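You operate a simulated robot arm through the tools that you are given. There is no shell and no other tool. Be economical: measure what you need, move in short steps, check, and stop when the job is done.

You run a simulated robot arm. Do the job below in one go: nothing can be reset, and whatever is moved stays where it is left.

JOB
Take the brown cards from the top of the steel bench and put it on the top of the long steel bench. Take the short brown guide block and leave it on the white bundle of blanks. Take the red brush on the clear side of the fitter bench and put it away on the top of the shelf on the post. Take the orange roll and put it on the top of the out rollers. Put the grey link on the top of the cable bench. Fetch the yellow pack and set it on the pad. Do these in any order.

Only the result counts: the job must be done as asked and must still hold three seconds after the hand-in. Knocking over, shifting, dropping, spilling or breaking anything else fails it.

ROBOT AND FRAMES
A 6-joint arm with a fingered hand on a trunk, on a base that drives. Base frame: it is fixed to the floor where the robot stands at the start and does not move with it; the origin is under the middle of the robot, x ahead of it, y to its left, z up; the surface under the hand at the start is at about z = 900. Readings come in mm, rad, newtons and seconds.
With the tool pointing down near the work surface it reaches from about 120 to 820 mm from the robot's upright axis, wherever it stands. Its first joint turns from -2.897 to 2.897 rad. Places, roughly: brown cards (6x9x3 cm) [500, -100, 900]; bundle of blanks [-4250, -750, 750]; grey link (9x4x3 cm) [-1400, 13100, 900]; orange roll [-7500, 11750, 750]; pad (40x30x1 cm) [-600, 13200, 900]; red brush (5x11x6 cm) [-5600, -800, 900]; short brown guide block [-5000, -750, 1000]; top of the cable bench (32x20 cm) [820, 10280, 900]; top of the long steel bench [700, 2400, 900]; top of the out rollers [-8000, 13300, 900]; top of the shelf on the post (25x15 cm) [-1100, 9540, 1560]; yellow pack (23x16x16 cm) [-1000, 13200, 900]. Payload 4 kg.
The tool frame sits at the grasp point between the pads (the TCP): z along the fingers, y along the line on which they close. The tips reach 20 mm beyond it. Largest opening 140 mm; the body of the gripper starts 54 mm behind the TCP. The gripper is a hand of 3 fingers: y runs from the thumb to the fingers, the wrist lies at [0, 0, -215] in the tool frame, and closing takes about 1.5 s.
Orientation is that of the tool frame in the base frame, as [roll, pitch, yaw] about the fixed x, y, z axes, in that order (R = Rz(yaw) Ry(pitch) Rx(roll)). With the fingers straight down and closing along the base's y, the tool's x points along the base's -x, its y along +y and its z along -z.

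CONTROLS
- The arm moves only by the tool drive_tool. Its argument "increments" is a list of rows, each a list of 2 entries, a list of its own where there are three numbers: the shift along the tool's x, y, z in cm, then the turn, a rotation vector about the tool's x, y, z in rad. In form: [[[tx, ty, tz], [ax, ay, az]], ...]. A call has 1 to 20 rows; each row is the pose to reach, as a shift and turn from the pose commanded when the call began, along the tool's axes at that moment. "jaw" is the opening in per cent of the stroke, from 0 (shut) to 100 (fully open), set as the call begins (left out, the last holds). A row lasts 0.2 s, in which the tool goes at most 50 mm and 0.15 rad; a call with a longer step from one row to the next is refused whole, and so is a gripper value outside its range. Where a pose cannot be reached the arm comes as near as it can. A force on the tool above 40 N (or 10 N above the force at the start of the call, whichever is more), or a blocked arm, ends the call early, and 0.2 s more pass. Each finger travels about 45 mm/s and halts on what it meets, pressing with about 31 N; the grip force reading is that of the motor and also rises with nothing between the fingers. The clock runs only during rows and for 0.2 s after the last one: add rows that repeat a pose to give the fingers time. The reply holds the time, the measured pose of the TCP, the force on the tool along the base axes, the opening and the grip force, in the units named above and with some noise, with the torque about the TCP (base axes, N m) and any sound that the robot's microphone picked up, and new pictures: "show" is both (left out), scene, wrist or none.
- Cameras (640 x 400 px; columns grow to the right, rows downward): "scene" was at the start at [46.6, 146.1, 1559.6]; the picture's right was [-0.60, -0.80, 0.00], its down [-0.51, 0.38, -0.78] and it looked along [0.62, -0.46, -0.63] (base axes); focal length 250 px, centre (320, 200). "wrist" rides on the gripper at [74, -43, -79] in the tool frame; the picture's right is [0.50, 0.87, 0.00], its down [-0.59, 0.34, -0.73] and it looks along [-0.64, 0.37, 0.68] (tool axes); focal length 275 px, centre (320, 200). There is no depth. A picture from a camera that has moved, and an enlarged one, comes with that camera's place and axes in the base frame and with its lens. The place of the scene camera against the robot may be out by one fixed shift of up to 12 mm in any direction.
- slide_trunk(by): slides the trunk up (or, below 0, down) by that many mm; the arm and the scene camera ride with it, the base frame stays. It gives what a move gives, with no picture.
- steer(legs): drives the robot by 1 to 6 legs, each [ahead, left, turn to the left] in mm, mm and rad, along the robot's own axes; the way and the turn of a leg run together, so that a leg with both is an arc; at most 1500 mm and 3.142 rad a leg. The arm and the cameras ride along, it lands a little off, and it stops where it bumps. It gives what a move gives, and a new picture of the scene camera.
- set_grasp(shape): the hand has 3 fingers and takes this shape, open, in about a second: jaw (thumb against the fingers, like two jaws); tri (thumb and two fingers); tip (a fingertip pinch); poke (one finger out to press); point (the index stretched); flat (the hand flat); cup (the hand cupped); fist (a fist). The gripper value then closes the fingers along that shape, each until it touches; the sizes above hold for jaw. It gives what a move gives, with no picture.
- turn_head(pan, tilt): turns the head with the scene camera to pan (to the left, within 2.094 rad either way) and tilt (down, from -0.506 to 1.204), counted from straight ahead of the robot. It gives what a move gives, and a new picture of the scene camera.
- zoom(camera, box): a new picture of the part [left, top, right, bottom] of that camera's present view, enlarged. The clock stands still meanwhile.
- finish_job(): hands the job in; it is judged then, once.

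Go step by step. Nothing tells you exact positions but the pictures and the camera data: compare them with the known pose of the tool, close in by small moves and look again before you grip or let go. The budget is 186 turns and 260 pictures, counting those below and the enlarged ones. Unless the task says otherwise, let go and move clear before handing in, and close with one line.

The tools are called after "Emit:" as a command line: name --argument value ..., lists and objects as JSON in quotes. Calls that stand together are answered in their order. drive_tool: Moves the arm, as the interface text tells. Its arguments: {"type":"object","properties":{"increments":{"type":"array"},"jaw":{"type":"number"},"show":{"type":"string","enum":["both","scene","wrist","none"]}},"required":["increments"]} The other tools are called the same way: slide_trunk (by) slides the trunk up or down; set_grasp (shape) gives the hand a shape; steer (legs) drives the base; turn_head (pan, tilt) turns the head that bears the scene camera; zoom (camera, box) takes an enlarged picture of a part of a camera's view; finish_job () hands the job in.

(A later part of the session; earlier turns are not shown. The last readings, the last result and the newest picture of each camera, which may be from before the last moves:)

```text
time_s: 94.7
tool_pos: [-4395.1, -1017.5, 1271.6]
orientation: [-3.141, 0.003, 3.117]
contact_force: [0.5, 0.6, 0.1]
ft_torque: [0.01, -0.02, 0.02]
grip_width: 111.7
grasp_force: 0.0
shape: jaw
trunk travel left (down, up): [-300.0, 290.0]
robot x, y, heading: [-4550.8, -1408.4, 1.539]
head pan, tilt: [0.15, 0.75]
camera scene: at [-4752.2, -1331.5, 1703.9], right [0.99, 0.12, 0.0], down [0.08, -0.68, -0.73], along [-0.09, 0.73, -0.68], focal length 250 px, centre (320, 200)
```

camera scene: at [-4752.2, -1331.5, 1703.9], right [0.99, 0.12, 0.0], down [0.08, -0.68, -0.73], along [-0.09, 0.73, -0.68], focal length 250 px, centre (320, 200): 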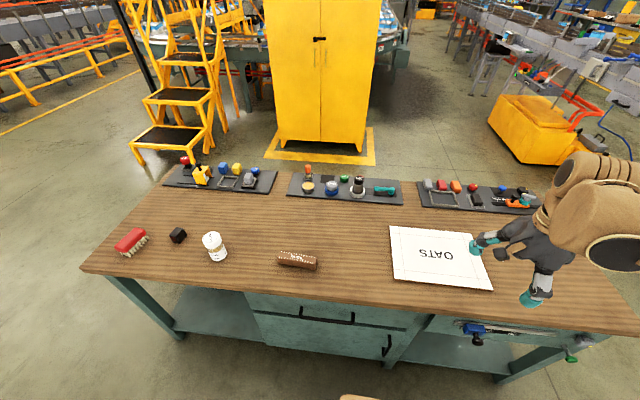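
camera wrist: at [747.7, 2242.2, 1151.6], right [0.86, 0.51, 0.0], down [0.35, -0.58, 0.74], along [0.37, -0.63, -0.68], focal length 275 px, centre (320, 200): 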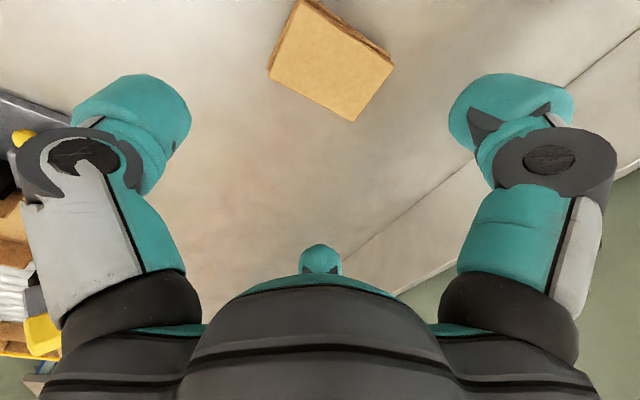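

Emit:
zoom --camera "scene" --box '[90, 200, 330, 290]'

Emit:
zoom --camera "scene" --box '[250, 220, 350, 290]'

Emit:
zoom --camera "scene" --box '[380, 210, 510, 300]'

```text
2.67 times, centred on (210, 245) of scene
camera zoom: at [-4752.2, -1331.5, 1703.9], right [0.99, 0.12, 0.0], down [0.08, -0.68, -0.73], along [-0.09, 0.73, -0.68], focal length 666 px, centre (613, 80)
```

zoom: 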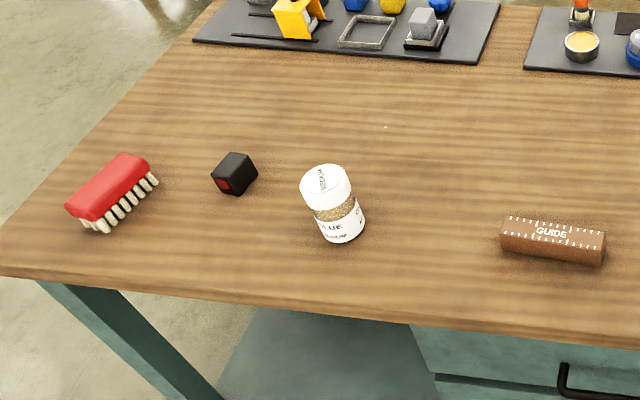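

```text
5.71 times, centred on (300, 255) of scene
camera zoom: at [-4752.2, -1331.5, 1703.9], right [0.99, 0.12, 0.0], down [0.08, -0.68, -0.73], along [-0.09, 0.73, -0.68], focal length 1426 px, centre (434, -114)
```

zoom: 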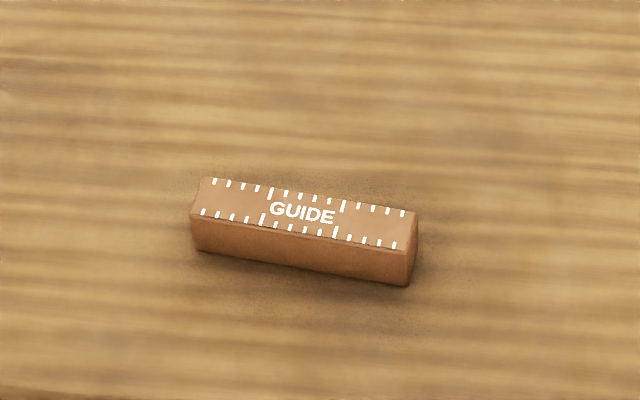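

```text
4.44 times, centred on (445, 255) of scene
camera zoom: at [-4752.2, -1331.5, 1703.9], right [0.99, 0.12, 0.0], down [0.08, -0.68, -0.73], along [-0.09, 0.73, -0.68], focal length 1110 px, centre (-236, -44)
```

zoom: 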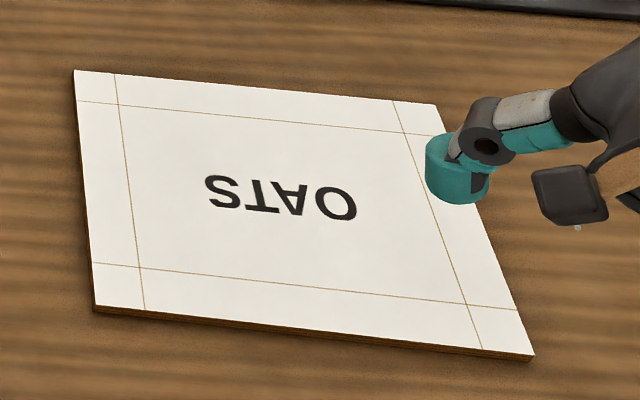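

The brown GUIDE block is about [-4900, -817], 14 cm long and nearly along x; the bundle sits right of it. I'll move the hand above the block, thumb toward the robot.

Emit:
drive_tool --increments '[[[4, 1.5, 0], [0, 0, 0.01]], [[8, 3, 1], [0, 0, 0.02]], [[12, 4.5, 2.5], [0, 0, 0.035]], [[16, 6, 4], [0, 0, 0.035]], [[20, 7.5, 5.5], [0, 0, 0.035]], [[24, 9, 7], [0, 0, 0.035]], [[28, 10.5, 8.5], [0, 0, 0.035]], [[32, 12, 10], [0, 0, 0.035]], [[36, 13.5, 12], [0, 0, 0.035]], [[40, 15, 14], [0, 0, 0.035]], [[44, 16.5, 16], [0, 0, 0.035]], [[48, 18, 18], [0, 0, 0.035]], [[51, 19.2, 19], [0, 0, 0.035]], [[51, 19.2, 19], [0, 0, 0.035]], [[51, 19.2, 19], [0, 0, 0.035]]]' --show "wrist"

```text
time_s: 97.9
tool_pos: [-4900.2, -812.3, 1076.4]
orientation: [-3.14, 0.004, 3.082]
contact_force: [0.4, 0.0, 0.1]
ft_torque: [0.01, -0.01, -0.05]
grip_width: 111.5
grasp_force: 0.0
shape: jaw
trunk travel left (down, up): [-300.0, 290.0]
robot x, y, heading: [-4548.5, -1406.8, 1.541]
head pan, tilt: [0.15, 0.75]
camera wrist: at [-4977.3, -851.1, 1157.2], right [-0.45, 0.89, 0.0], down [0.6, 0.3, 0.74], along [0.66, 0.33, -0.68], focal length 275 px, centre (320, 200)
```

wrist: 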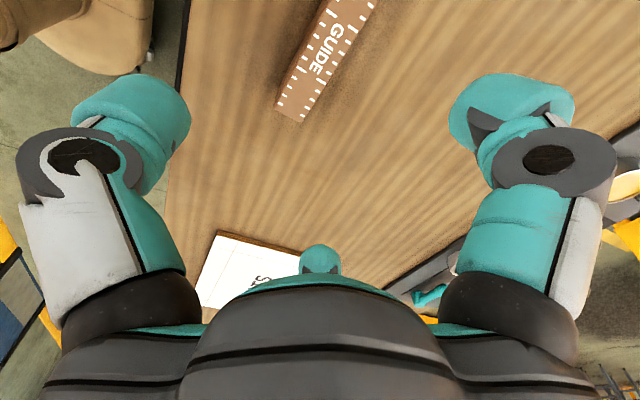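

Block centre refined to [-4911, -812]. Aligning and descending.

Emit:
drive_tool --increments '[[[0.6, 0.2, 3], [0, 0, 0]], [[1.13, 0.43, 7], [0, 0, 0]], [[1.13, 0.43, 11], [0, 0, 0]], [[1.13, 0.43, 13.5], [0, 0, 0]], [[1.13, 0.43, 15], [0, 0, 0]], [[1.13, 0.43, 15.3], [0, 0, 0]], [[1.13, 0.43, 15.3], [0, 0, 0]]]' --jaw 70 --show "wrist"

```text
time_s: 99.5
tool_pos: [-4910.1, -807.2, 924.2]
orientation: [3.141, 0.003, 3.079]
contact_force: [-0.1, 0.2, -0.3]
ft_torque: [-0.02, 0.02, 0.02]
grip_width: 98.4
grasp_force: 0.1
shape: jaw
trunk travel left (down, up): [-300.0, 290.0]
robot x, y, heading: [-4549.9, -1406.4, 1.542]
head pan, tilt: [0.15, 0.75]
camera wrist: at [-4986.9, -846.7, 1004.6], right [-0.45, 0.89, 0.0], down [0.6, 0.3, 0.74], along [0.66, 0.33, -0.68], focal length 275 px, centre (320, 200)
```

wrist: 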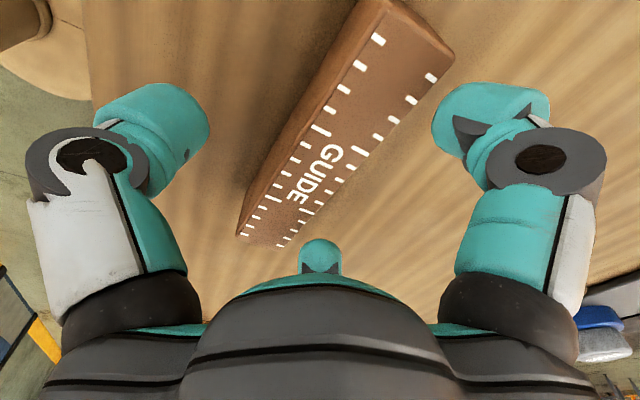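

The block lies well between thumb and fingers. Closing.

Emit:
drive_tool --increments '[[[0, 0, 0], [0, 0, 0]], [[0, 0, 0], [0, 0, 0]], [[0, 0, 0], [0, 0, 0]], [[0, 0, 0], [0, 0, 0]], [[0, 0, 0], [0, 0, 0]], [[0, 0, 0], [0, 0, 0]], [[0, 0, 0], [0, 0, 0]], [[0, 0, 0], [0, 0, 0]], [[0, 0, 0], [0, 0, 0]]]' --jaw 0 --show "wrist"

```text
time_s: 101.5
tool_pos: [-4909.3, -807.3, 924.0]
orientation: [3.141, 0.005, 3.08]
contact_force: [-0.3, -0.2, -0.1]
ft_torque: [0.01, 0.0, -0.04]
grip_width: 0.0
grasp_force: 31.0
shape: jaw
trunk travel left (down, up): [-300.0, 290.0]
robot x, y, heading: [-4546.2, -1406.1, 1.541]
head pan, tilt: [0.15, 0.75]
camera wrist: at [-4986.9, -846.7, 1004.8], right [-0.45, 0.89, 0.0], down [0.6, 0.3, 0.74], along [0.66, 0.33, -0.68], focal length 275 px, centre (320, 200)
```

wrist: 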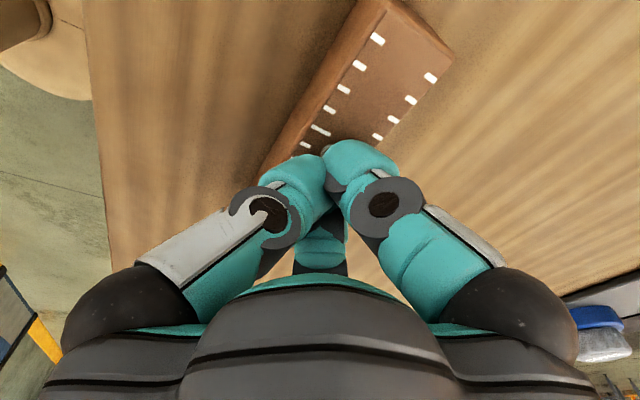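

The fingers shut above the block, so this bench is lower: triangulation puts the block's top near z = 900. I'll rise a little, open, shift slightly and go deeper.

Emit:
drive_tool --increments '[[[-0.2, 0.2, -3], [0, 0, 0]], [[-0.5, 0.4, -3], [0, 0, 0]], [[-0.5, 0.4, -3], [0, 0, 0]], [[-0.5, 0.4, -3], [0, 0, 0]], [[-0.5, 0.4, -3], [0, 0, 0]], [[-0.5, 0.4, -3], [0, 0, 0]], [[-0.5, 0.4, -3], [0, 0, 0]], [[-0.5, 0.4, 0], [0, 0, 0]], [[-0.5, 0.4, 1.5], [0, 0, 0]], [[-0.5, 0.4, 2.3], [0, 0, 0]], [[-0.5, 0.4, 2.9], [0, 0, 0]], [[-0.5, 0.4, 2.9], [0, 0, 0]]]' --jaw 70 --show "both"

```text
time_s: 104.1
tool_pos: [-4904.8, -804.7, 897.5]
orientation: [-3.14, 0.003, 3.081]
contact_force: [0.0, -0.2, 0.5]
ft_torque: [-0.02, 0.0, 0.02]
grip_width: 98.2
grasp_force: 0.1
shape: jaw
trunk travel left (down, up): [-300.0, 290.0]
robot x, y, heading: [-4549.2, -1408.2, 1.543]
head pan, tilt: [0.15, 0.75]
camera scene: at [-4752.7, -1331.3, 1703.8], right [0.99, 0.12, 0.0], down [0.08, -0.68, -0.73], along [-0.09, 0.73, -0.68], focal length 250 px, centre (320, 200)
camera wrist: at [-4981.9, -842.7, 976.7], right [-0.45, 0.89, 0.0], down [0.6, 0.3, 0.74], along [0.66, 0.33, -0.68], focal length 275 px, centre (320, 200)
```

scene: 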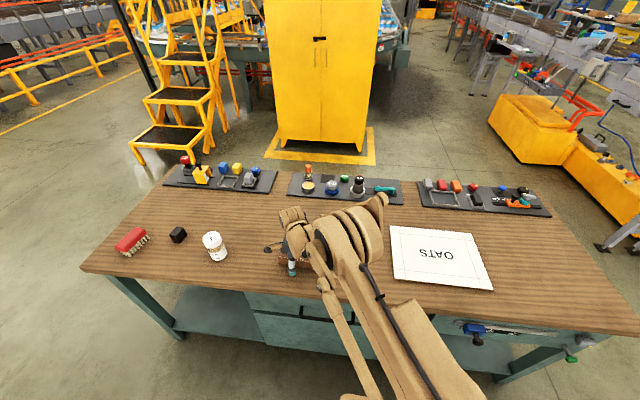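
wrist: 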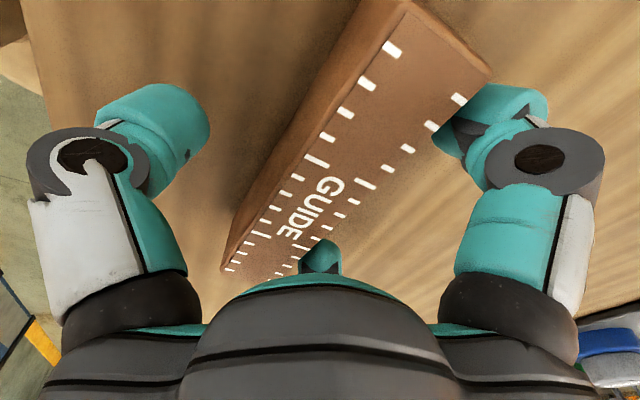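

Aligned, with the block's sides now between the pads. Closing.

Emit:
drive_tool --increments '[[[0, 0, 0.2], [0, 0, 0]], [[0, 0, 0.2], [0, 0, 0]], [[0, 0, 0.2], [0, 0, 0]], [[0, 0, 0.2], [0, 0, 0]], [[0, 0, 0.2], [0, 0, 0]], [[0, 0, 0.2], [0, 0, 0]], [[0, 0, 0.2], [0, 0, 0]], [[0, 0, 0.2], [0, 0, 0]], [[0, 0, 0.2], [0, 0, 0]]]' --jaw 0 --show "wrist"

```text
time_s: 106.1
tool_pos: [-4904.3, -804.5, 895.2]
orientation: [3.141, 0.002, 3.08]
contact_force: [-0.4, -1.2, 4.0]
ft_torque: [-0.19, -0.01, 0.04]
grip_width: 40.5
grasp_force: 30.4
shape: jaw
trunk travel left (down, up): [-300.0, 290.0]
robot x, y, heading: [-4551.7, -1407.1, 1.541]
head pan, tilt: [0.15, 0.75]
camera wrist: at [-4981.6, -843.3, 975.3], right [-0.45, 0.89, 0.0], down [0.6, 0.3, 0.74], along [0.66, 0.33, -0.68], focal length 275 px, centre (320, 200)
```

wrist: 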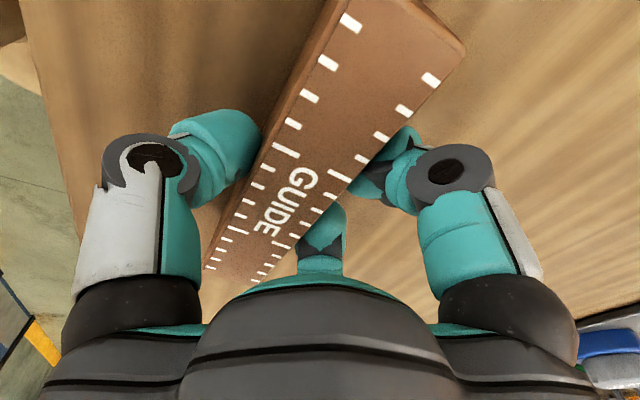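

The block is gripped. Lifting, then carrying to above the bundle's centre near [-4372, -706].

Emit:
drive_tool --increments '[[[0, 0, -1], [0, 0, 0]], [[0, 0, -5], [0, 0, 0]], [[0, 0, -9.5], [0, 0, 0]], [[0, 0, -14], [0, 0, 0]], [[-4.5, 1.1, -16], [0, 0, 0]], [[-9, 2.2, -17], [0, 0, 0]], [[-13.5, 3.4, -17], [0, 0, 0]], [[-18, 4.6, -17], [0, 0, 0]], [[-22.5, 5.7, -17], [0, 0, 0]], [[-27, 6.8, -17], [0, 0, 0]], [[-31.5, 8, -17], [0, 0, 0]], [[-36, 9.1, -17], [0, 0, 0]], [[-40.5, 10.3, -17], [0, 0, 0]], [[-45, 11.4, -17], [0, 0, 0]], [[-49, 12.4, -17], [0, 0, 0]], [[-52.5, 13.3, -17], [0, 0, 0]], [[-52.5, 13.3, -17], [0, 0, 0]], [[-52.5, 13.3, -17], [0, 0, 0]]]'

```text
refused: row 5 steps farther than a row can; nothing moved
```

Emit:
drive_tool --increments '[[[0, 0, -1], [0, 0, 0]], [[0, 0, -5], [0, 0, 0]], [[0, 0, -9.5], [0, 0, 0]], [[0, 0, -14], [0, 0, 0]], [[-4, 1.1, -16], [0, 0, 0]], [[-8.5, 2.2, -17], [0, 0, 0]], [[-13, 3.3, -17], [0, 0, 0]], [[-17.5, 4.5, -17], [0, 0, 0]], [[-22, 5.6, -17], [0, 0, 0]], [[-26.5, 6.7, -17], [0, 0, 0]], [[-31, 7.9, -17], [0, 0, 0]], [[-35.5, 9, -17], [0, 0, 0]], [[-40, 10.1, -17], [0, 0, 0]], [[-44.5, 11.3, -17], [0, 0, 0]], [[-49, 12.4, -17], [0, 0, 0]], [[-52.5, 13.3, -17], [0, 0, 0]], [[-52.5, 13.3, -17], [0, 0, 0]], [[-52.5, 13.3, -17], [0, 0, 0]]]'

```text
time_s: 109.9
tool_pos: [-4373.1, -702.8, 1067.7]
orientation: [-3.141, 0.004, 3.078]
contact_force: [0.0, 0.1, -2.3]
ft_torque: [0.06, -0.02, 0.02]
grip_width: 40.1
grasp_force: 31.0
shape: jaw
trunk travel left (down, up): [-300.0, 290.0]
robot x, y, heading: [-4554.4, -1407.9, 1.537]
head pan, tilt: [0.15, 0.75]
camera scene: at [-4751.8, -1330.8, 1703.9], right [0.99, 0.12, 0.0], down [0.08, -0.68, -0.73], along [-0.09, 0.73, -0.68], focal length 250 px, centre (320, 200)
camera wrist: at [-4451.0, -741.6, 1147.2], right [-0.45, 0.89, 0.0], down [0.61, 0.3, 0.74], along [0.66, 0.33, -0.68], focal length 275 px, centre (320, 200)
```

scene: 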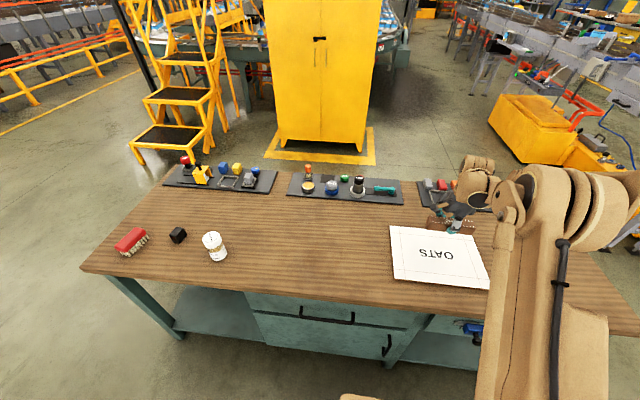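
wrist: 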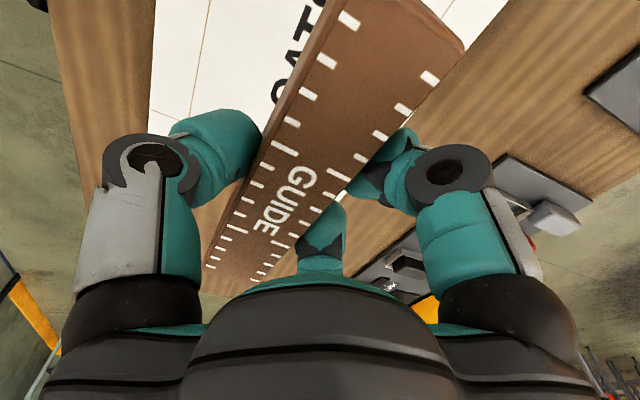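

The bundle's edges check out at y ≈ -835 to -580. Lowering toward it.

Emit:
drive_tool --increments '[[[0, 0, 4.5], [0, 0, 0]], [[0, 0, 9], [0, 0, 0]], [[0, 0, 13], [0, 0, 0]], [[0, 0, 15], [0, 0, 0]], [[0, 0, 15.5], [0, 0, 0]], [[0, 0, 15.5], [0, 0, 0]]]' --show "none"

Emit:
drive_tool --increments '[[[0, 0, 0.3], [0, 0, 0]], [[0, 0, 0.6], [0, 0, 0]], [[0, 0, 0.6], [0, 0, 0]]]' --show "wrist"

```text
time_s: 111.3
tool_pos: [-4373.6, -702.8, 913.2]
orientation: [-3.141, 0.004, 3.08]
contact_force: [0.2, 0.3, -2.0]
ft_torque: [0.03, 0.02, 0.02]
grip_width: 40.3
grasp_force: 30.4
shape: jaw
trunk travel left (down, up): [-300.0, 290.0]
robot x, y, heading: [-4552.6, -1408.3, 1.543]
head pan, tilt: [0.15, 0.75]
```

```text
time_s: 112.1
tool_pos: [-4373.4, -703.8, 907.5]
orientation: [3.14, 0.004, 3.08]
contact_force: [0.2, 4.8, 18.0]
ft_torque: [-0.26, 0.03, 0.02]
grip_width: 40.8
grasp_force: 30.9
shape: jaw
trunk travel left (down, up): [-300.0, 290.0]
robot x, y, heading: [-4553.1, -1408.5, 1.538]
head pan, tilt: [0.15, 0.75]
camera wrist: at [-4450.5, -742.0, 986.9], right [-0.45, 0.89, 0.0], down [0.6, 0.3, 0.74], along [0.66, 0.33, -0.68], focal length 275 px, centre (320, 200)
```

wrist: 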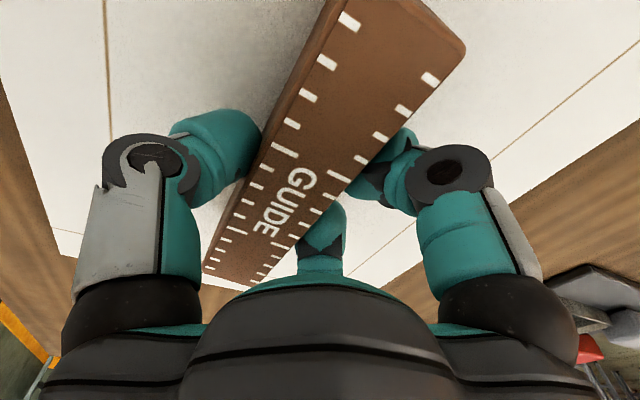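

It rests on the bundle (18 N). Easing up 2 mm, releasing, then rising.

Emit:
drive_tool --increments '[[[0, 0, -0.2], [0, 0, 0]], [[0, 0, -0.2], [0, 0, 0]]]' --show "none"

Emit:
drive_tool --increments '[[[0, 0, 0], [0, 0, 0]], [[0, 0, 0], [0, 0, 0]], [[0, 0, 0], [0, 0, 0]], [[0, 0, 0], [0, 0, 0]], [[0, 0, 0], [0, 0, 0]], [[0, 0, -4], [0, 0, 0]], [[0, 0, -8], [0, 0, 0]], [[0, 0, -12.5], [0, 0, 0]], [[0, 0, -17], [0, 0, 0]], [[0, 0, -21], [0, 0, 0]], [[0, 0, -21], [0, 0, 0]]]' --jaw 75 --show "wrist"

```text
time_s: 112.7
tool_pos: [-4372.2, -702.2, 908.0]
orientation: [-3.141, 0.002, 3.079]
contact_force: [-0.4, -1.5, 1.4]
ft_torque: [-0.1, 0.06, 0.02]
grip_width: 40.6
grasp_force: 30.9
shape: jaw
trunk travel left (down, up): [-300.0, 290.0]
robot x, y, heading: [-4546.5, -1405.6, 1.543]
head pan, tilt: [0.15, 0.75]
```

```text
time_s: 115.1
tool_pos: [-4372.6, -701.1, 1116.5]
orientation: [3.141, 0.003, 3.08]
contact_force: [-0.3, -1.0, 0.4]
ft_torque: [-0.02, -0.03, 0.02]
grip_width: 104.6
grasp_force: 0.0
shape: jaw
trunk travel left (down, up): [-300.0, 290.0]
robot x, y, heading: [-4550.1, -1408.9, 1.544]
head pan, tilt: [0.15, 0.75]
camera wrist: at [-4449.6, -740.6, 1196.3], right [-0.45, 0.89, 0.0], down [0.61, 0.3, 0.74], along [0.66, 0.33, -0.68], focal length 275 px, centre (320, 200)
```

wrist: 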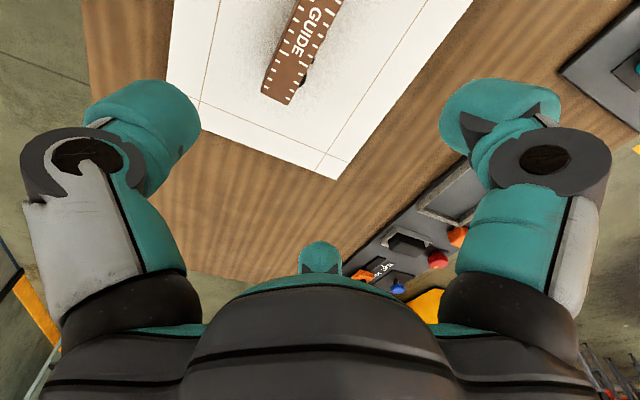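

The guide block lies well inside the bundle. Now I retract and drive left along the bench toward the brush near [-5577, -800].

Emit:
drive_tool --increments '[[[2, -4, -1], [0, 0, 0]], [[4, -8, -2], [0, 0, 0]], [[6, -12, -4], [0, 0, 0]], [[9, -15.5, -6], [0, 0, 0]], [[12, -19, -7], [0, 0, 0]], [[15, -22.5, -8], [0, 0, 0]], [[17.8, -26, -8], [0, 0, 0]], [[17.8, -28, -8], [0, 0, 0]], [[17.8, -28, -8], [0, 0, 0]]]' --show "none"

Emit:
steer --legs '[[0, 900, 0.03]]'

```text
refused: row 4 steps farther than a row can; nothing moved
```

```text
time_s: 119.8
tool_pos: [-5288.7, -682.7, 1116.5]
orientation: [-3.141, 0.002, 3.109]
contact_force: [0.6, 0.3, 0.4]
ft_torque: [0.02, -0.02, 0.03]
grip_width: 104.8
grasp_force: 0.0
shape: jaw
trunk travel left (down, up): [-300.0, 290.0]
robot x, y, heading: [-5443.9, -1391.1, 1.571]
head pan, tilt: [0.15, 0.75]
camera scene: at [-5649.9, -1322.4, 1703.8], right [0.99, 0.15, 0.0], down [0.1, -0.67, -0.73], along [-0.11, 0.72, -0.68], focal length 250 px, centre (320, 200)
```

scene: 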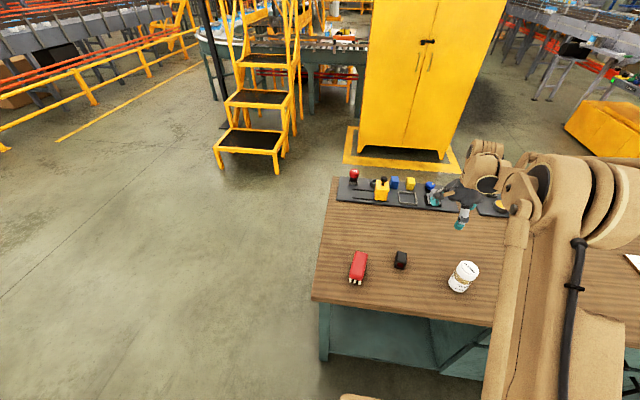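

Emit:
zoom --camera "scene" --box '[310, 230, 420, 300]'

```text
5.71 times, centred on (365, 265) of scene
camera zoom: at [-5649.9, -1322.4, 1703.8], right [0.99, 0.15, 0.0], down [0.1, -0.67, -0.73], along [-0.11, 0.72, -0.68], focal length 1426 px, centre (63, -171)
```

zoom: 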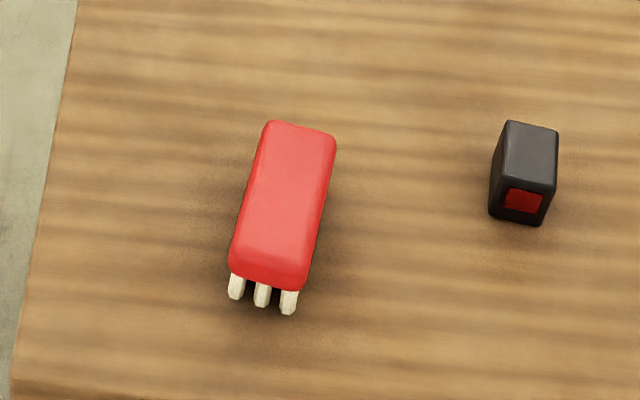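

The brush is near [-5588, -814], its length about 0.17 rad off y. I'll move above it while turning the hand so the thumb comes on the +x side.

Emit:
drive_tool --increments '[[[3, -1.4, 0], [0, 0, -0.143]], [[6, -2.8, 0], [0, 0, -0.286]], [[9, -4.2, 0], [0, 0, -0.429]], [[12, -5.6, 0], [0, 0, -0.572]], [[15, -7, 0.5], [0, 0, -0.715]], [[18, -8.4, 1], [0, 0, -0.858]], [[21, -9.8, 1.5], [0, 0, -1.0]], [[24, -11.2, 2], [0, 0, -1.143]], [[27, -12.6, 2.5], [0, 0, -1.286]], [[30.3, -14, 3], [0, 0, -1.43]], [[30.3, -14, 3], [0, 0, -1.43]], [[30.3, -14, 3], [0, 0, -1.43]]]' --show "wrist"

```text
time_s: 122.4
tool_pos: [-5594.1, -812.5, 1085.3]
orientation: [-3.139, 0.0, -1.744]
contact_force: [0.0, -0.4, 0.2]
ft_torque: [0.02, 0.02, 0.04]
grip_width: 104.8
grasp_force: 0.0
shape: jaw
trunk travel left (down, up): [-300.0, 290.0]
robot x, y, heading: [-5444.6, -1391.8, 1.57]
head pan, tilt: [0.15, 0.75]
camera wrist: at [-5566.1, -893.3, 1164.7], right [-0.94, -0.34, 0.0], down [-0.24, 0.64, 0.73], along [-0.25, 0.69, -0.68], focal length 275 px, centre (320, 200)
```

wrist: 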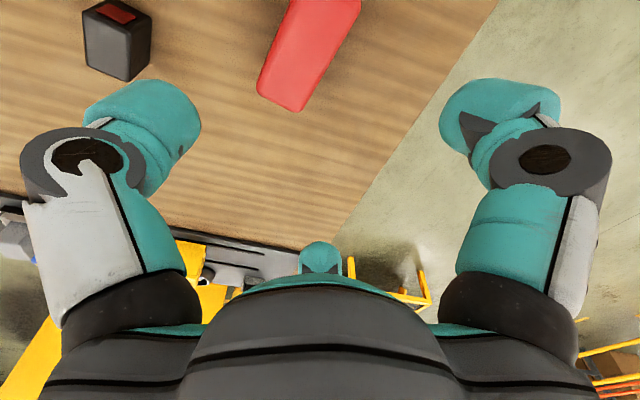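

Emit:
drive_tool --increments '[[[0.1, -0.3, 4], [0, 0, -0.03]], [[0.24, -0.65, 8], [0, 0, -0.03]], [[0.24, -0.65, 11], [0, 0, -0.03]], [[0.24, -0.65, 11], [0, 0, -0.03]]]' --show "wrist"

```text
time_s: 123.4
tool_pos: [-5588.2, -817.6, 973.6]
orientation: [-3.138, 0.001, -1.714]
contact_force: [0.7, -0.5, 0.0]
ft_torque: [0.02, 0.0, -0.03]
grip_width: 104.6
grasp_force: 0.0
shape: jaw
trunk travel left (down, up): [-300.0, 290.0]
robot x, y, heading: [-5440.5, -1393.0, 1.569]
head pan, tilt: [0.15, 0.75]
camera wrist: at [-5557.3, -897.9, 1053.7], right [-0.93, -0.37, 0.0], down [-0.25, 0.63, 0.73], along [-0.27, 0.68, -0.68], focal length 275 px, centre (320, 200)
```

wrist: 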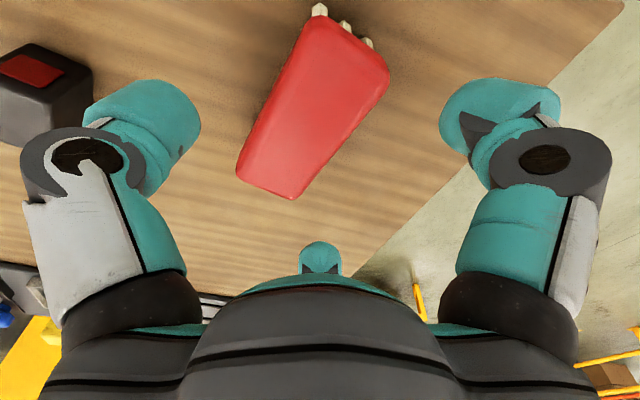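

Brush top is at z ≈ 918, centred near [-5578, -811]. Final descent and grip.

Emit:
drive_tool --increments '[[[-0.72, -0.1, 2], [0, 0, 0]], [[-0.72, -0.1, 5], [0, 0, 0]], [[-0.72, -0.1, 6.8], [0, 0, 0]], [[-0.72, -0.1, 6.8], [0, 0, 0]]]' --show "wrist"

Emit:
drive_tool --increments '[[[0, 0, 0], [0, 0, 0]], [[0, 0, 0], [0, 0, 0]], [[0, 0, 0], [0, 0, 0]], [[0, 0, 0], [0, 0, 0]], [[0, 0, 0], [0, 0, 0]], [[0, 0, 0], [0, 0, 0]], [[0, 0, 0], [0, 0, 0]], [[0, 0, 0], [0, 0, 0]]]' --jaw 0 --show "wrist"

```text
time_s: 124.4
tool_pos: [-5588.5, -810.5, 907.8]
orientation: [-3.137, 0.001, -1.715]
contact_force: [0.1, -0.9, -0.9]
ft_torque: [0.02, 0.0, -0.02]
grip_width: 104.4
grasp_force: 0.0
shape: jaw
trunk travel left (down, up): [-300.0, 290.0]
robot x, y, heading: [-5445.4, -1391.3, 1.567]
head pan, tilt: [0.15, 0.75]
camera wrist: at [-5556.4, -890.1, 986.9], right [-0.93, -0.37, 0.0], down [-0.25, 0.63, 0.73], along [-0.27, 0.68, -0.68], focal length 275 px, centre (320, 200)
```

wrist: 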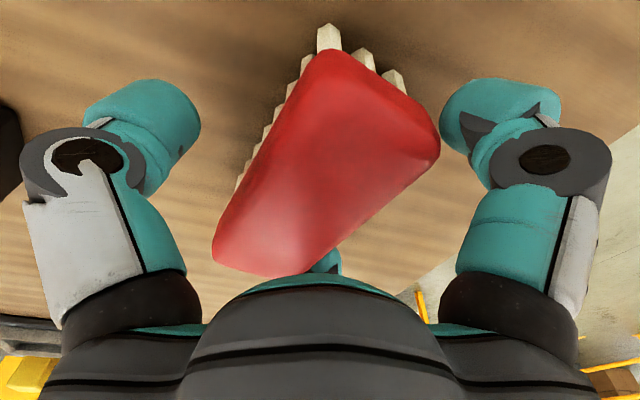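

```text
time_s: 126.2
tool_pos: [-5587.1, -809.8, 907.7]
orientation: [-3.138, 0.001, -1.713]
contact_force: [-0.3, 0.3, 3.8]
ft_torque: [-0.01, -0.17, 0.07]
grip_width: 62.2
grasp_force: 31.1
shape: jaw
trunk travel left (down, up): [-300.0, 290.0]
robot x, y, heading: [-5445.2, -1391.9, 1.565]
head pan, tilt: [0.15, 0.75]
camera wrist: at [-5556.3, -890.2, 987.2], right [-0.93, -0.37, 0.0], down [-0.25, 0.63, 0.73], along [-0.27, 0.68, -0.68], focal length 275 px, centre (320, 200)
```

wrist: 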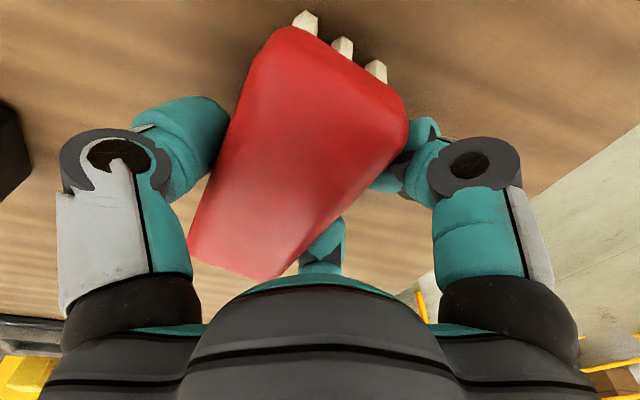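

The brush is gripped. Lifting and retracting the arm.

Emit:
drive_tool --increments '[[[0, 0, -1], [0, 0, 0]], [[0, 0, -5], [0, 0, 0]], [[0, 0, -9.5], [0, 0, 0]], [[0, 0, -14], [0, 0, 0]], [[0, 0, -18], [0, 0, 0]], [[0, 0, -22], [0, 0, 0]], [[2.7, -2, -25], [0, 0, 0]], [[5.5, -4, -28], [0, 0, 0]], [[8.5, -6, -31], [0, 0, 0]], [[11, -8, -34], [0, 0, 0]], [[13.7, -10, -35], [0, 0, 0]], [[16.4, -12.5, -35], [0, 0, 0]], [[16.4, -12.5, -35], [0, 0, 0]]]' --show "both"

```text
time_s: 129.0
tool_pos: [-5489.4, -989.3, 1260.7]
orientation: [-3.14, 0.001, -1.713]
contact_force: [-1.1, 0.4, -0.5]
ft_torque: [-0.01, 0.0, 0.04]
grip_width: 62.5
grasp_force: 30.6
shape: jaw
trunk travel left (down, up): [-300.0, 290.0]
robot x, y, heading: [-5441.5, -1391.0, 1.57]
head pan, tilt: [0.15, 0.75]
camera scene: at [-5649.9, -1321.4, 1703.7], right [0.99, 0.15, 0.0], down [0.1, -0.68, -0.73], along [-0.11, 0.72, -0.68], focal length 250 px, centre (320, 200)
camera wrist: at [-5457.6, -1069.0, 1339.6], right [-0.93, -0.37, 0.0], down [-0.25, 0.63, 0.73], along [-0.27, 0.68, -0.68], focal length 275 px, centre (320, 200)
```

scene: 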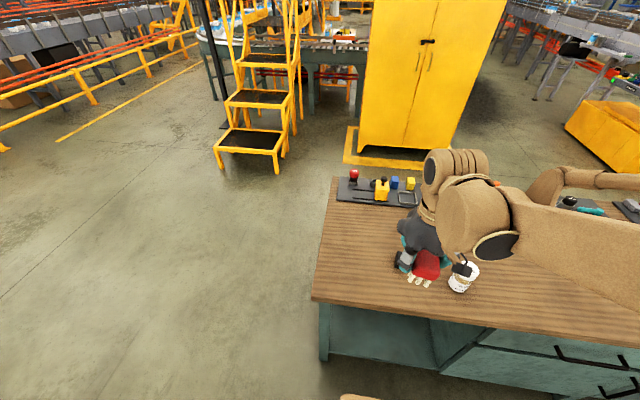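
wrist: 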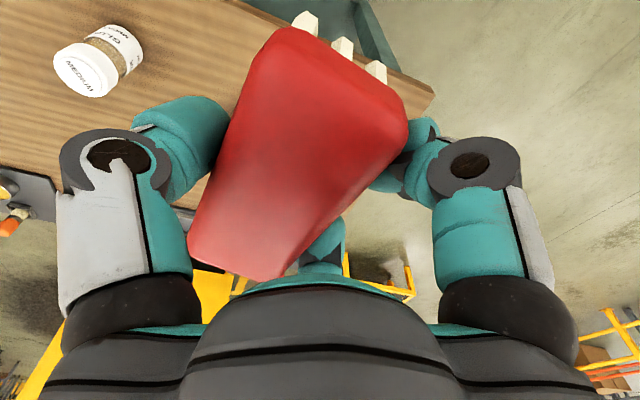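

Arm is clear with the brush held. Driving back along the lane and into the main aisle, facing north.

Emit:
steer --legs '[[0, -1500, 0], [0, -1500, 0], [500, -1050, 0], [900, -1190, 0], [1500, 0, 0]]'

```text
time_s: 162.9
tool_pos: [-191.6, 1795.8, 1258.5]
orientation: [-3.138, -0.001, -1.725]
contact_force: [0.0, 0.3, -1.4]
ft_torque: [0.01, 0.07, 0.02]
grip_width: 62.6
grasp_force: 30.8
shape: jaw
trunk travel left (down, up): [-300.0, 290.0]
robot x, y, heading: [-147.3, 1391.7, 1.557]
head pan, tilt: [0.15, 0.75]
camera scene: at [-355.0, 1464.1, 1703.8], right [0.99, 0.14, 0.0], down [0.09, -0.68, -0.73], along [-0.1, 0.72, -0.68], focal length 250 px, centre (320, 200)
```

scene: 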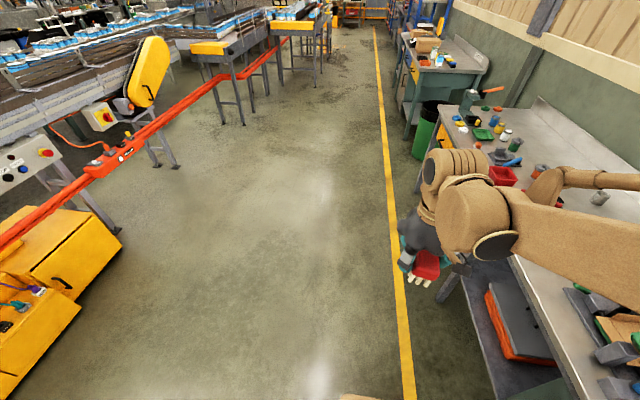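

Emit:
steer --legs '[[1500, 100, 0.013], [1500, 0, 0], [1500, 0, 0]]'

Emit:
turn_head --pan 0.1 --tilt 0.15

```text
refused: leg 1 is longer than a leg can be; nothing moved
```

```text
time_s: 163.9
tool_pos: [-190.9, 1794.8, 1260.8]
orientation: [-3.138, 0.001, -1.724]
contact_force: [1.1, -0.6, -1.6]
ft_torque: [-0.03, 0.0, 0.05]
grip_width: 62.7
grasp_force: 31.0
shape: jaw
trunk travel left (down, up): [-300.0, 290.0]
robot x, y, heading: [-147.8, 1392.2, 1.562]
head pan, tilt: [0.099, 0.15]
camera scene: at [-351.8, 1474.0, 1758.1], right [1.0, 0.09, 0.0], down [0.01, -0.15, -0.99], along [-0.09, 0.98, -0.15], focal length 250 px, centre (320, 200)
```

scene: 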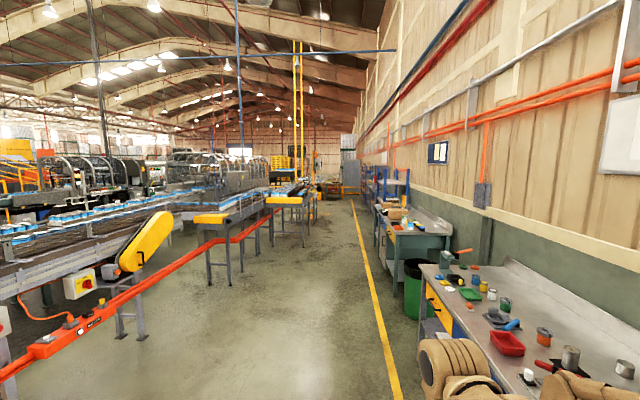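

Emit:
steer --legs '[[1490, 100, 0.013], [1500, 0, 0], [1500, 0, 0]]'

```text
time_s: 185.2
tool_pos: [-444.3, 6256.9, 1259.5]
orientation: [-3.137, -0.001, -1.642]
contact_force: [0.2, 0.9, -1.0]
ft_torque: [-0.04, 0.01, -0.02]
grip_width: 62.6
grasp_force: 31.4
shape: jaw
trunk travel left (down, up): [-300.0, 290.0]
robot x, y, heading: [-372.0, 5858.9, 1.641]
head pan, tilt: [0.099, 0.15]
camera scene: at [-577.3, 5924.2, 1758.2], right [0.99, 0.17, 0.0], down [0.03, -0.15, -0.99], along [-0.17, 0.97, -0.15], focal length 250 px, centre (320, 200)
```

scene: 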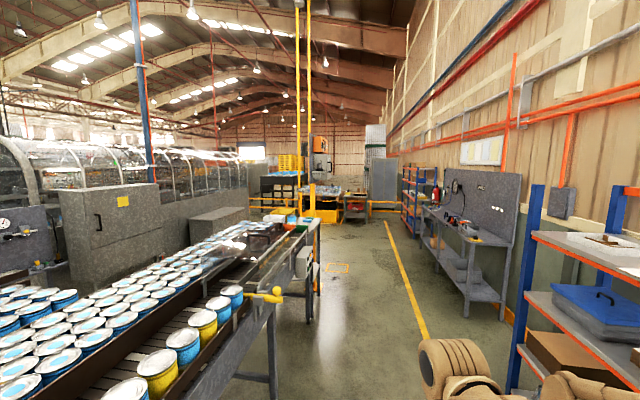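

Emit:
zoom --camera "scene" --box '[220, 110, 420, 260]'

```text
2.67 times, centred on (320, 185) of scene
camera zoom: at [-577.3, 5924.2, 1758.2], right [0.99, 0.17, 0.0], down [0.03, -0.15, -0.99], along [-0.17, 0.97, -0.15], focal length 666 px, centre (320, 240)
```

zoom: 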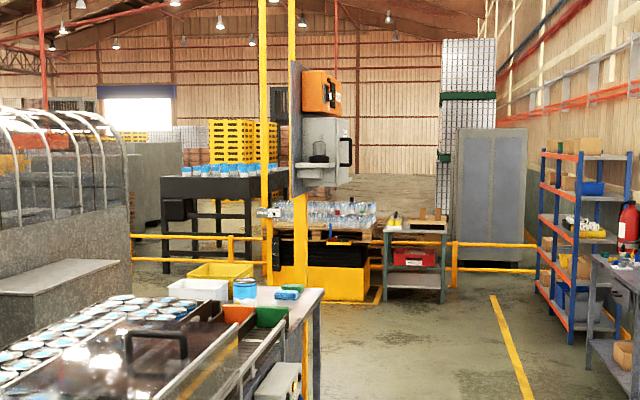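

The shelf hangs on the yellow post ahead on the left. I'll drive 3 m further and look at it.

Emit:
steer --legs '[[0, 0, -0.07], [1500, 0, 0], [1450, 0, 0]]'

Emit:
turn_head --pan 0.8 --tilt 0.2

```text
time_s: 199.8
tool_pos: [-441.5, 9174.4, 1259.5]
orientation: [-3.139, 0.0, -1.688]
contact_force: [0.0, -0.2, -1.7]
ft_torque: [-0.02, 0.02, 0.0]
grip_width: 62.5
grasp_force: 30.7
shape: jaw
trunk travel left (down, up): [-300.0, 290.0]
robot x, y, heading: [-386.5, 8771.8, 1.593]
head pan, tilt: [0.099, 0.15]
camera scene: at [-591.1, 8849.0, 1758.2], right [0.99, 0.12, 0.0], down [0.02, -0.15, -0.99], along [-0.12, 0.98, -0.15], focal length 250 px, centre (320, 200)
```

scene: 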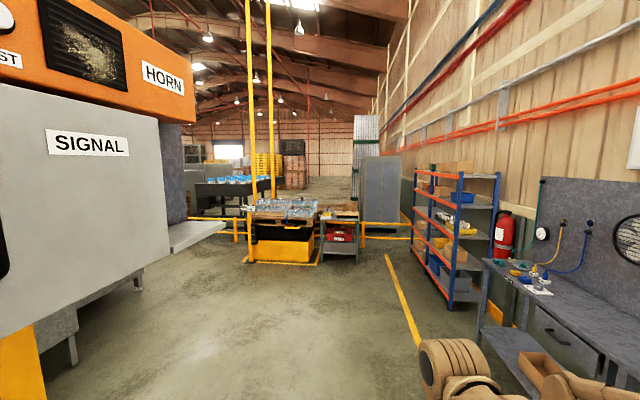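

```text
time_s: 200.8
tool_pos: [-441.8, 9174.3, 1260.7]
orientation: [-3.138, 0.0, -1.69]
contact_force: [-0.5, -0.8, -1.0]
ft_torque: [0.0, 0.02, 0.0]
grip_width: 62.7
grasp_force: 31.2
shape: jaw
trunk travel left (down, up): [-300.0, 290.0]
robot x, y, heading: [-386.6, 8774.1, 1.597]
head pan, tilt: [0.799, 0.201]
camera scene: at [-648.0, 8820.0, 1753.5], right [0.68, 0.73, 0.0], down [0.15, -0.14, -0.98], along [-0.72, 0.67, -0.2], focal length 250 px, centre (320, 200)
```

scene: 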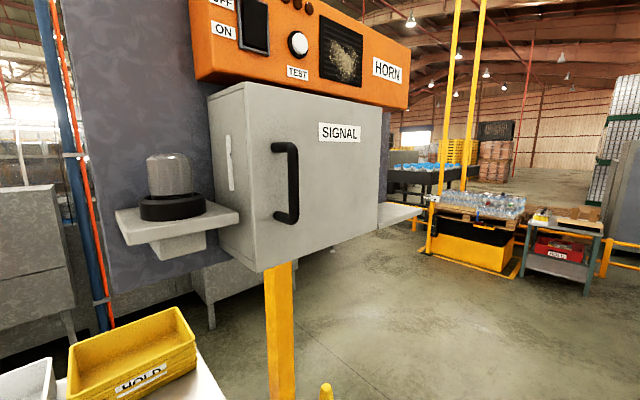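

The target is the small free shelf beyond the SIGNAL box (the near one holds a beacon). I'll drive forward about 850 mm and look at it from the north-east.

Emit:
steer --legs '[[850, 0, -0.02]]'

Emit:
turn_head --pan 1.6 --tilt 0.3

```text
time_s: 205.4
tool_pos: [-432.1, 10039.9, 1260.5]
orientation: [-3.138, -0.001, -1.722]
contact_force: [0.2, 1.0, -1.0]
ft_torque: [-0.03, 0.02, 0.0]
grip_width: 62.4
grasp_force: 30.7
shape: jaw
trunk travel left (down, up): [-300.0, 290.0]
robot x, y, heading: [-391.0, 9635.3, 1.562]
head pan, tilt: [0.799, 0.201]
camera scene: at [-651.3, 9692.4, 1753.5], right [0.71, 0.71, 0.0], down [0.14, -0.14, -0.98], along [-0.69, 0.69, -0.2], focal length 250 px, centre (320, 200)
```

scene: 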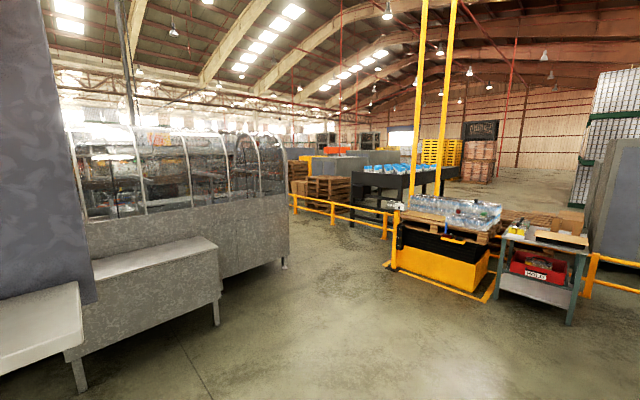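

```text
time_s: 206.5
tool_pos: [-432.1, 10040.4, 1260.2]
orientation: [-3.137, 0.001, -1.722]
contact_force: [1.1, 0.7, -0.9]
ft_torque: [0.0, 0.0, 0.02]
grip_width: 62.8
grasp_force: 31.3
shape: jaw
trunk travel left (down, up): [-300.0, 290.0]
robot x, y, heading: [-391.3, 9636.1, 1.561]
head pan, tilt: [1.6, 0.3]
camera scene: at [-678.6, 9624.3, 1744.2], right [-0.02, 1.0, 0.0], down [0.3, 0.0, -0.96], along [-0.96, -0.02, -0.3], focal length 250 px, centre (320, 200)
```

scene: 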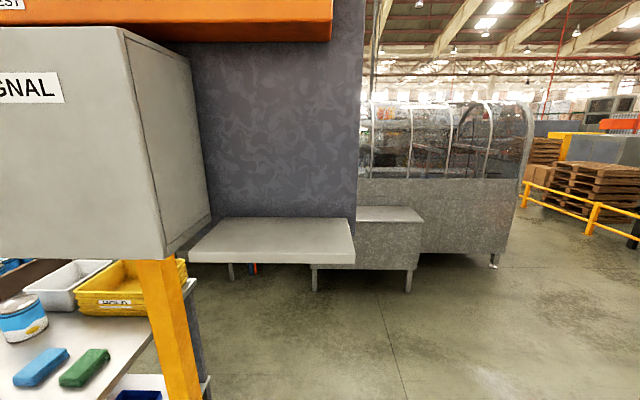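

The free shelf spans x ≈ -1165…-1014, y ≈ 9419…9669 at z ≈ 1560, with an orange box above its back at z ≈ 1860. I'll raise the trunk, swing the arm left and come in low from the aisle side.

Emit:
slide_trunk --by 290

Emit:
drive_tool --increments '[[[2, 3.6, -1], [0, 0, 0]], [[4, 7.2, -2], [0, 0, 0]], [[6, 10.8, -3], [0, 0, 0]], [[8, 14.4, -4], [0, 0, 0]], [[10, 18, -5], [0, 0, 0]], [[12, 21.5, -6], [0, 0, 0]], [[13.9, 25, -7.5], [0, 0, 0]], [[17.9, 26.3, -7.5], [0, 0, 0]], [[21.9, 27.6, -7.5], [0, 0, -0.03]], [[25.9, 28.9, -7.5], [0, 0, -0.06]], [[29.9, 30.2, -7.5], [0, 0, -0.09]], [[33.9, 31.5, -7.5], [0, 0, -0.12]], [[37.9, 32.8, -7.5], [0, 0, -0.151]], [[41.9, 34, -7.5], [0, 0, -0.151]], [[45.8, 35.3, -7.5], [0, 0, -0.151]], [[45.8, 35.3, -7.5], [0, 0, -0.151]], [[45.8, 35.3, -7.5], [0, 0, -0.151]]]'

```text
time_s: 209.4
tool_pos: [-433.5, 10040.0, 1549.2]
orientation: [-3.137, -0.001, -1.722]
contact_force: [-0.2, 0.6, -1.1]
ft_torque: [0.05, 0.04, -0.02]
grip_width: 62.4
grasp_force: 30.8
shape: jaw
trunk travel left (down, up): [-590.0, 0.0]
robot x, y, heading: [-392.0, 9633.9, 1.561]
head pan, tilt: [1.6, 0.3]
```

```text
time_s: 212.9
tool_pos: [-840.8, 9702.6, 1623.1]
orientation: [-3.139, 0.002, -1.711]
contact_force: [-0.3, -0.4, 0.4]
ft_torque: [0.05, 0.04, -0.04]
grip_width: 62.5
grasp_force: 31.2
shape: jaw
trunk travel left (down, up): [-590.0, 0.0]
robot x, y, heading: [-392.9, 9632.2, 1.559]
head pan, tilt: [1.6, 0.3]
stopped in row 17: the arm was blocked; the commanded pose is now the measured one
camera scene: at [-678.4, 9623.2, 2034.3], right [-0.02, 1.0, 0.0], down [0.3, 0.01, -0.96], along [-0.96, -0.02, -0.3], focal length 250 px, centre (320, 200)
camera wrist: at [-809.9, 9621.7, 1703.4], right [-0.93, -0.37, 0.0], down [-0.25, 0.63, 0.73], along [-0.27, 0.68, -0.68], focal length 275 px, centre (320, 200)
```

scene: 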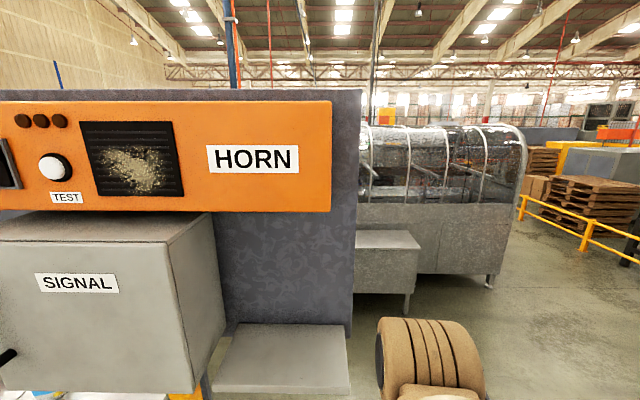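
wrist: 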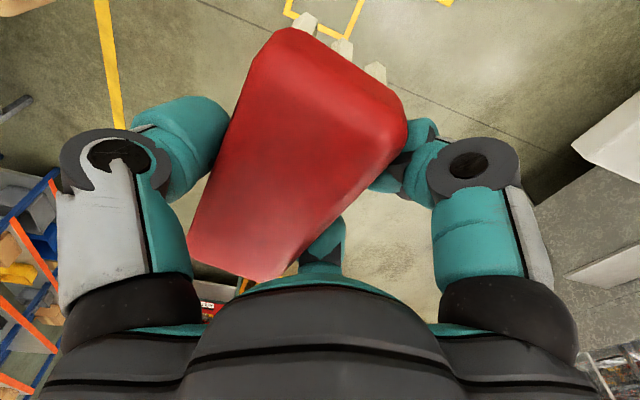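

The arm was blocked partway, possibly by the head leaning over the left side. I'll turn the head away and continue in small steps.

Emit:
turn_head --pan 0.5 --tilt 0.5

Emit:
drive_tool --increments '[[[2, 0, 0], [0, 0, -0.03]], [[4, 0, 0], [0, 0, -0.06]], [[6.2, 0, 0], [0, 0, -0.1]], [[6.2, 0, 0], [0, 0, -0.14]], [[6.2, 0, 0], [0, 0, -0.14]]]' --show "scene"

```text
time_s: 214.2
tool_pos: [-842.2, 9703.3, 1623.2]
orientation: [-3.139, 0.0, -1.71]
contact_force: [0.8, -0.4, -1.7]
ft_torque: [0.0, 0.03, -0.03]
grip_width: 62.0
grasp_force: 31.0
shape: jaw
trunk travel left (down, up): [-590.0, 0.0]
robot x, y, heading: [-390.1, 9634.9, 1.557]
head pan, tilt: [0.499, 0.499]
camera scene: at [-628.4, 9706.4, 2015.8], right [0.88, 0.47, 0.0], down [0.22, -0.42, -0.88], along [-0.41, 0.78, -0.48], focal length 250 px, centre (320, 200)
```

scene: 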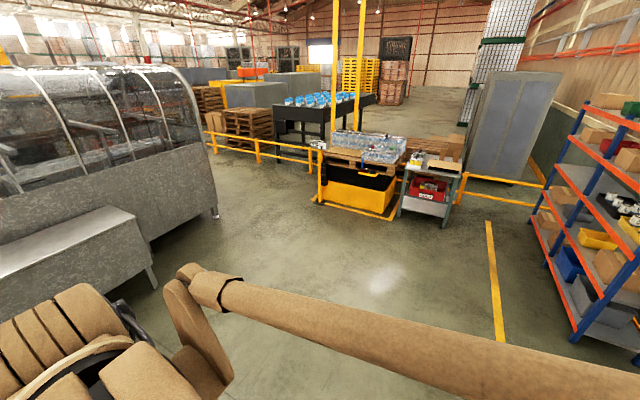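

```text
time_s: 215.2
tool_pos: [-843.0, 9702.5, 1622.5]
orientation: [-3.138, -0.001, -1.722]
contact_force: [0.0, 0.0, -1.1]
ft_torque: [-0.01, 0.01, 0.03]
grip_width: 62.0
grasp_force: 30.7
shape: jaw
trunk travel left (down, up): [-590.0, 0.0]
robot x, y, heading: [-392.2, 9637.1, 1.558]
head pan, tilt: [0.499, 0.499]
stopped in row 4: the arm was blocked; the commanded pose is now the measured one
camera scene: at [-628.2, 9706.7, 2015.8], right [0.88, 0.47, 0.0], down [0.22, -0.42, -0.88], along [-0.41, 0.78, -0.48], focal length 250 px, centre (320, 200)
```

scene: 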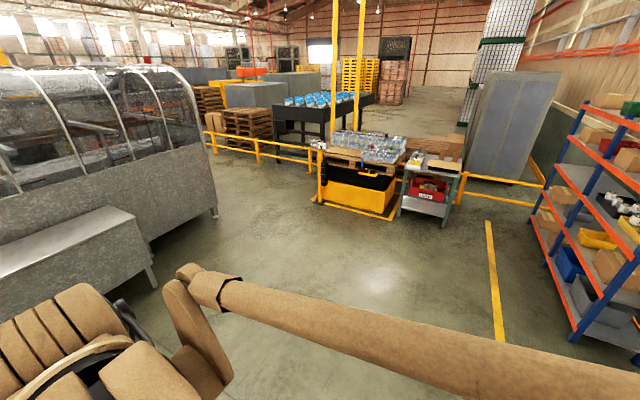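

It looks like a joint limit, so I'll bring the arm back to the front while turning the hand, then turn the robot to face the shelf.

Emit:
drive_tool --increments '[[[-3.3, -3, 0], [0, 0, 0]], [[-6.6, -6, 0], [0, 0, 0.13]], [[-9.9, -9, 0], [0, 0, 0.26]], [[-13.2, -11.9, 0], [0, 0, 0.39]], [[-16.5, -14.9, 0], [0, 0, 0.52]], [[-19.8, -17.9, 0], [0, 0, 0.65]], [[-23.1, -20.8, 0], [0, 0, 0.78]], [[-26.4, -23.8, 0], [0, 0, 0.91]], [[-29.7, -26.8, 0], [0, 0, 1.04]], [[-33, -29.8, 0], [0, 0, 1.17]], [[-36.3, -32.7, 0], [0, 0, 1.3]], [[-39.6, -35.7, 0], [0, 0, 1.43]], [[-39.6, -35.7, 0], [0, 0, 1.43]], [[-39.6, -35.7, 0], [0, 0, 1.43]]]' --show "none"

```text
time_s: 218.2
tool_pos: [-430.7, 10039.7, 1625.8]
orientation: [-3.141, 0.004, 3.136]
contact_force: [0.1, 0.4, -1.5]
ft_torque: [0.02, -0.02, -0.03]
grip_width: 62.1
grasp_force: 31.0
shape: jaw
trunk travel left (down, up): [-590.0, 0.0]
robot x, y, heading: [-394.6, 9636.4, 1.555]
head pan, tilt: [0.499, 0.499]
```

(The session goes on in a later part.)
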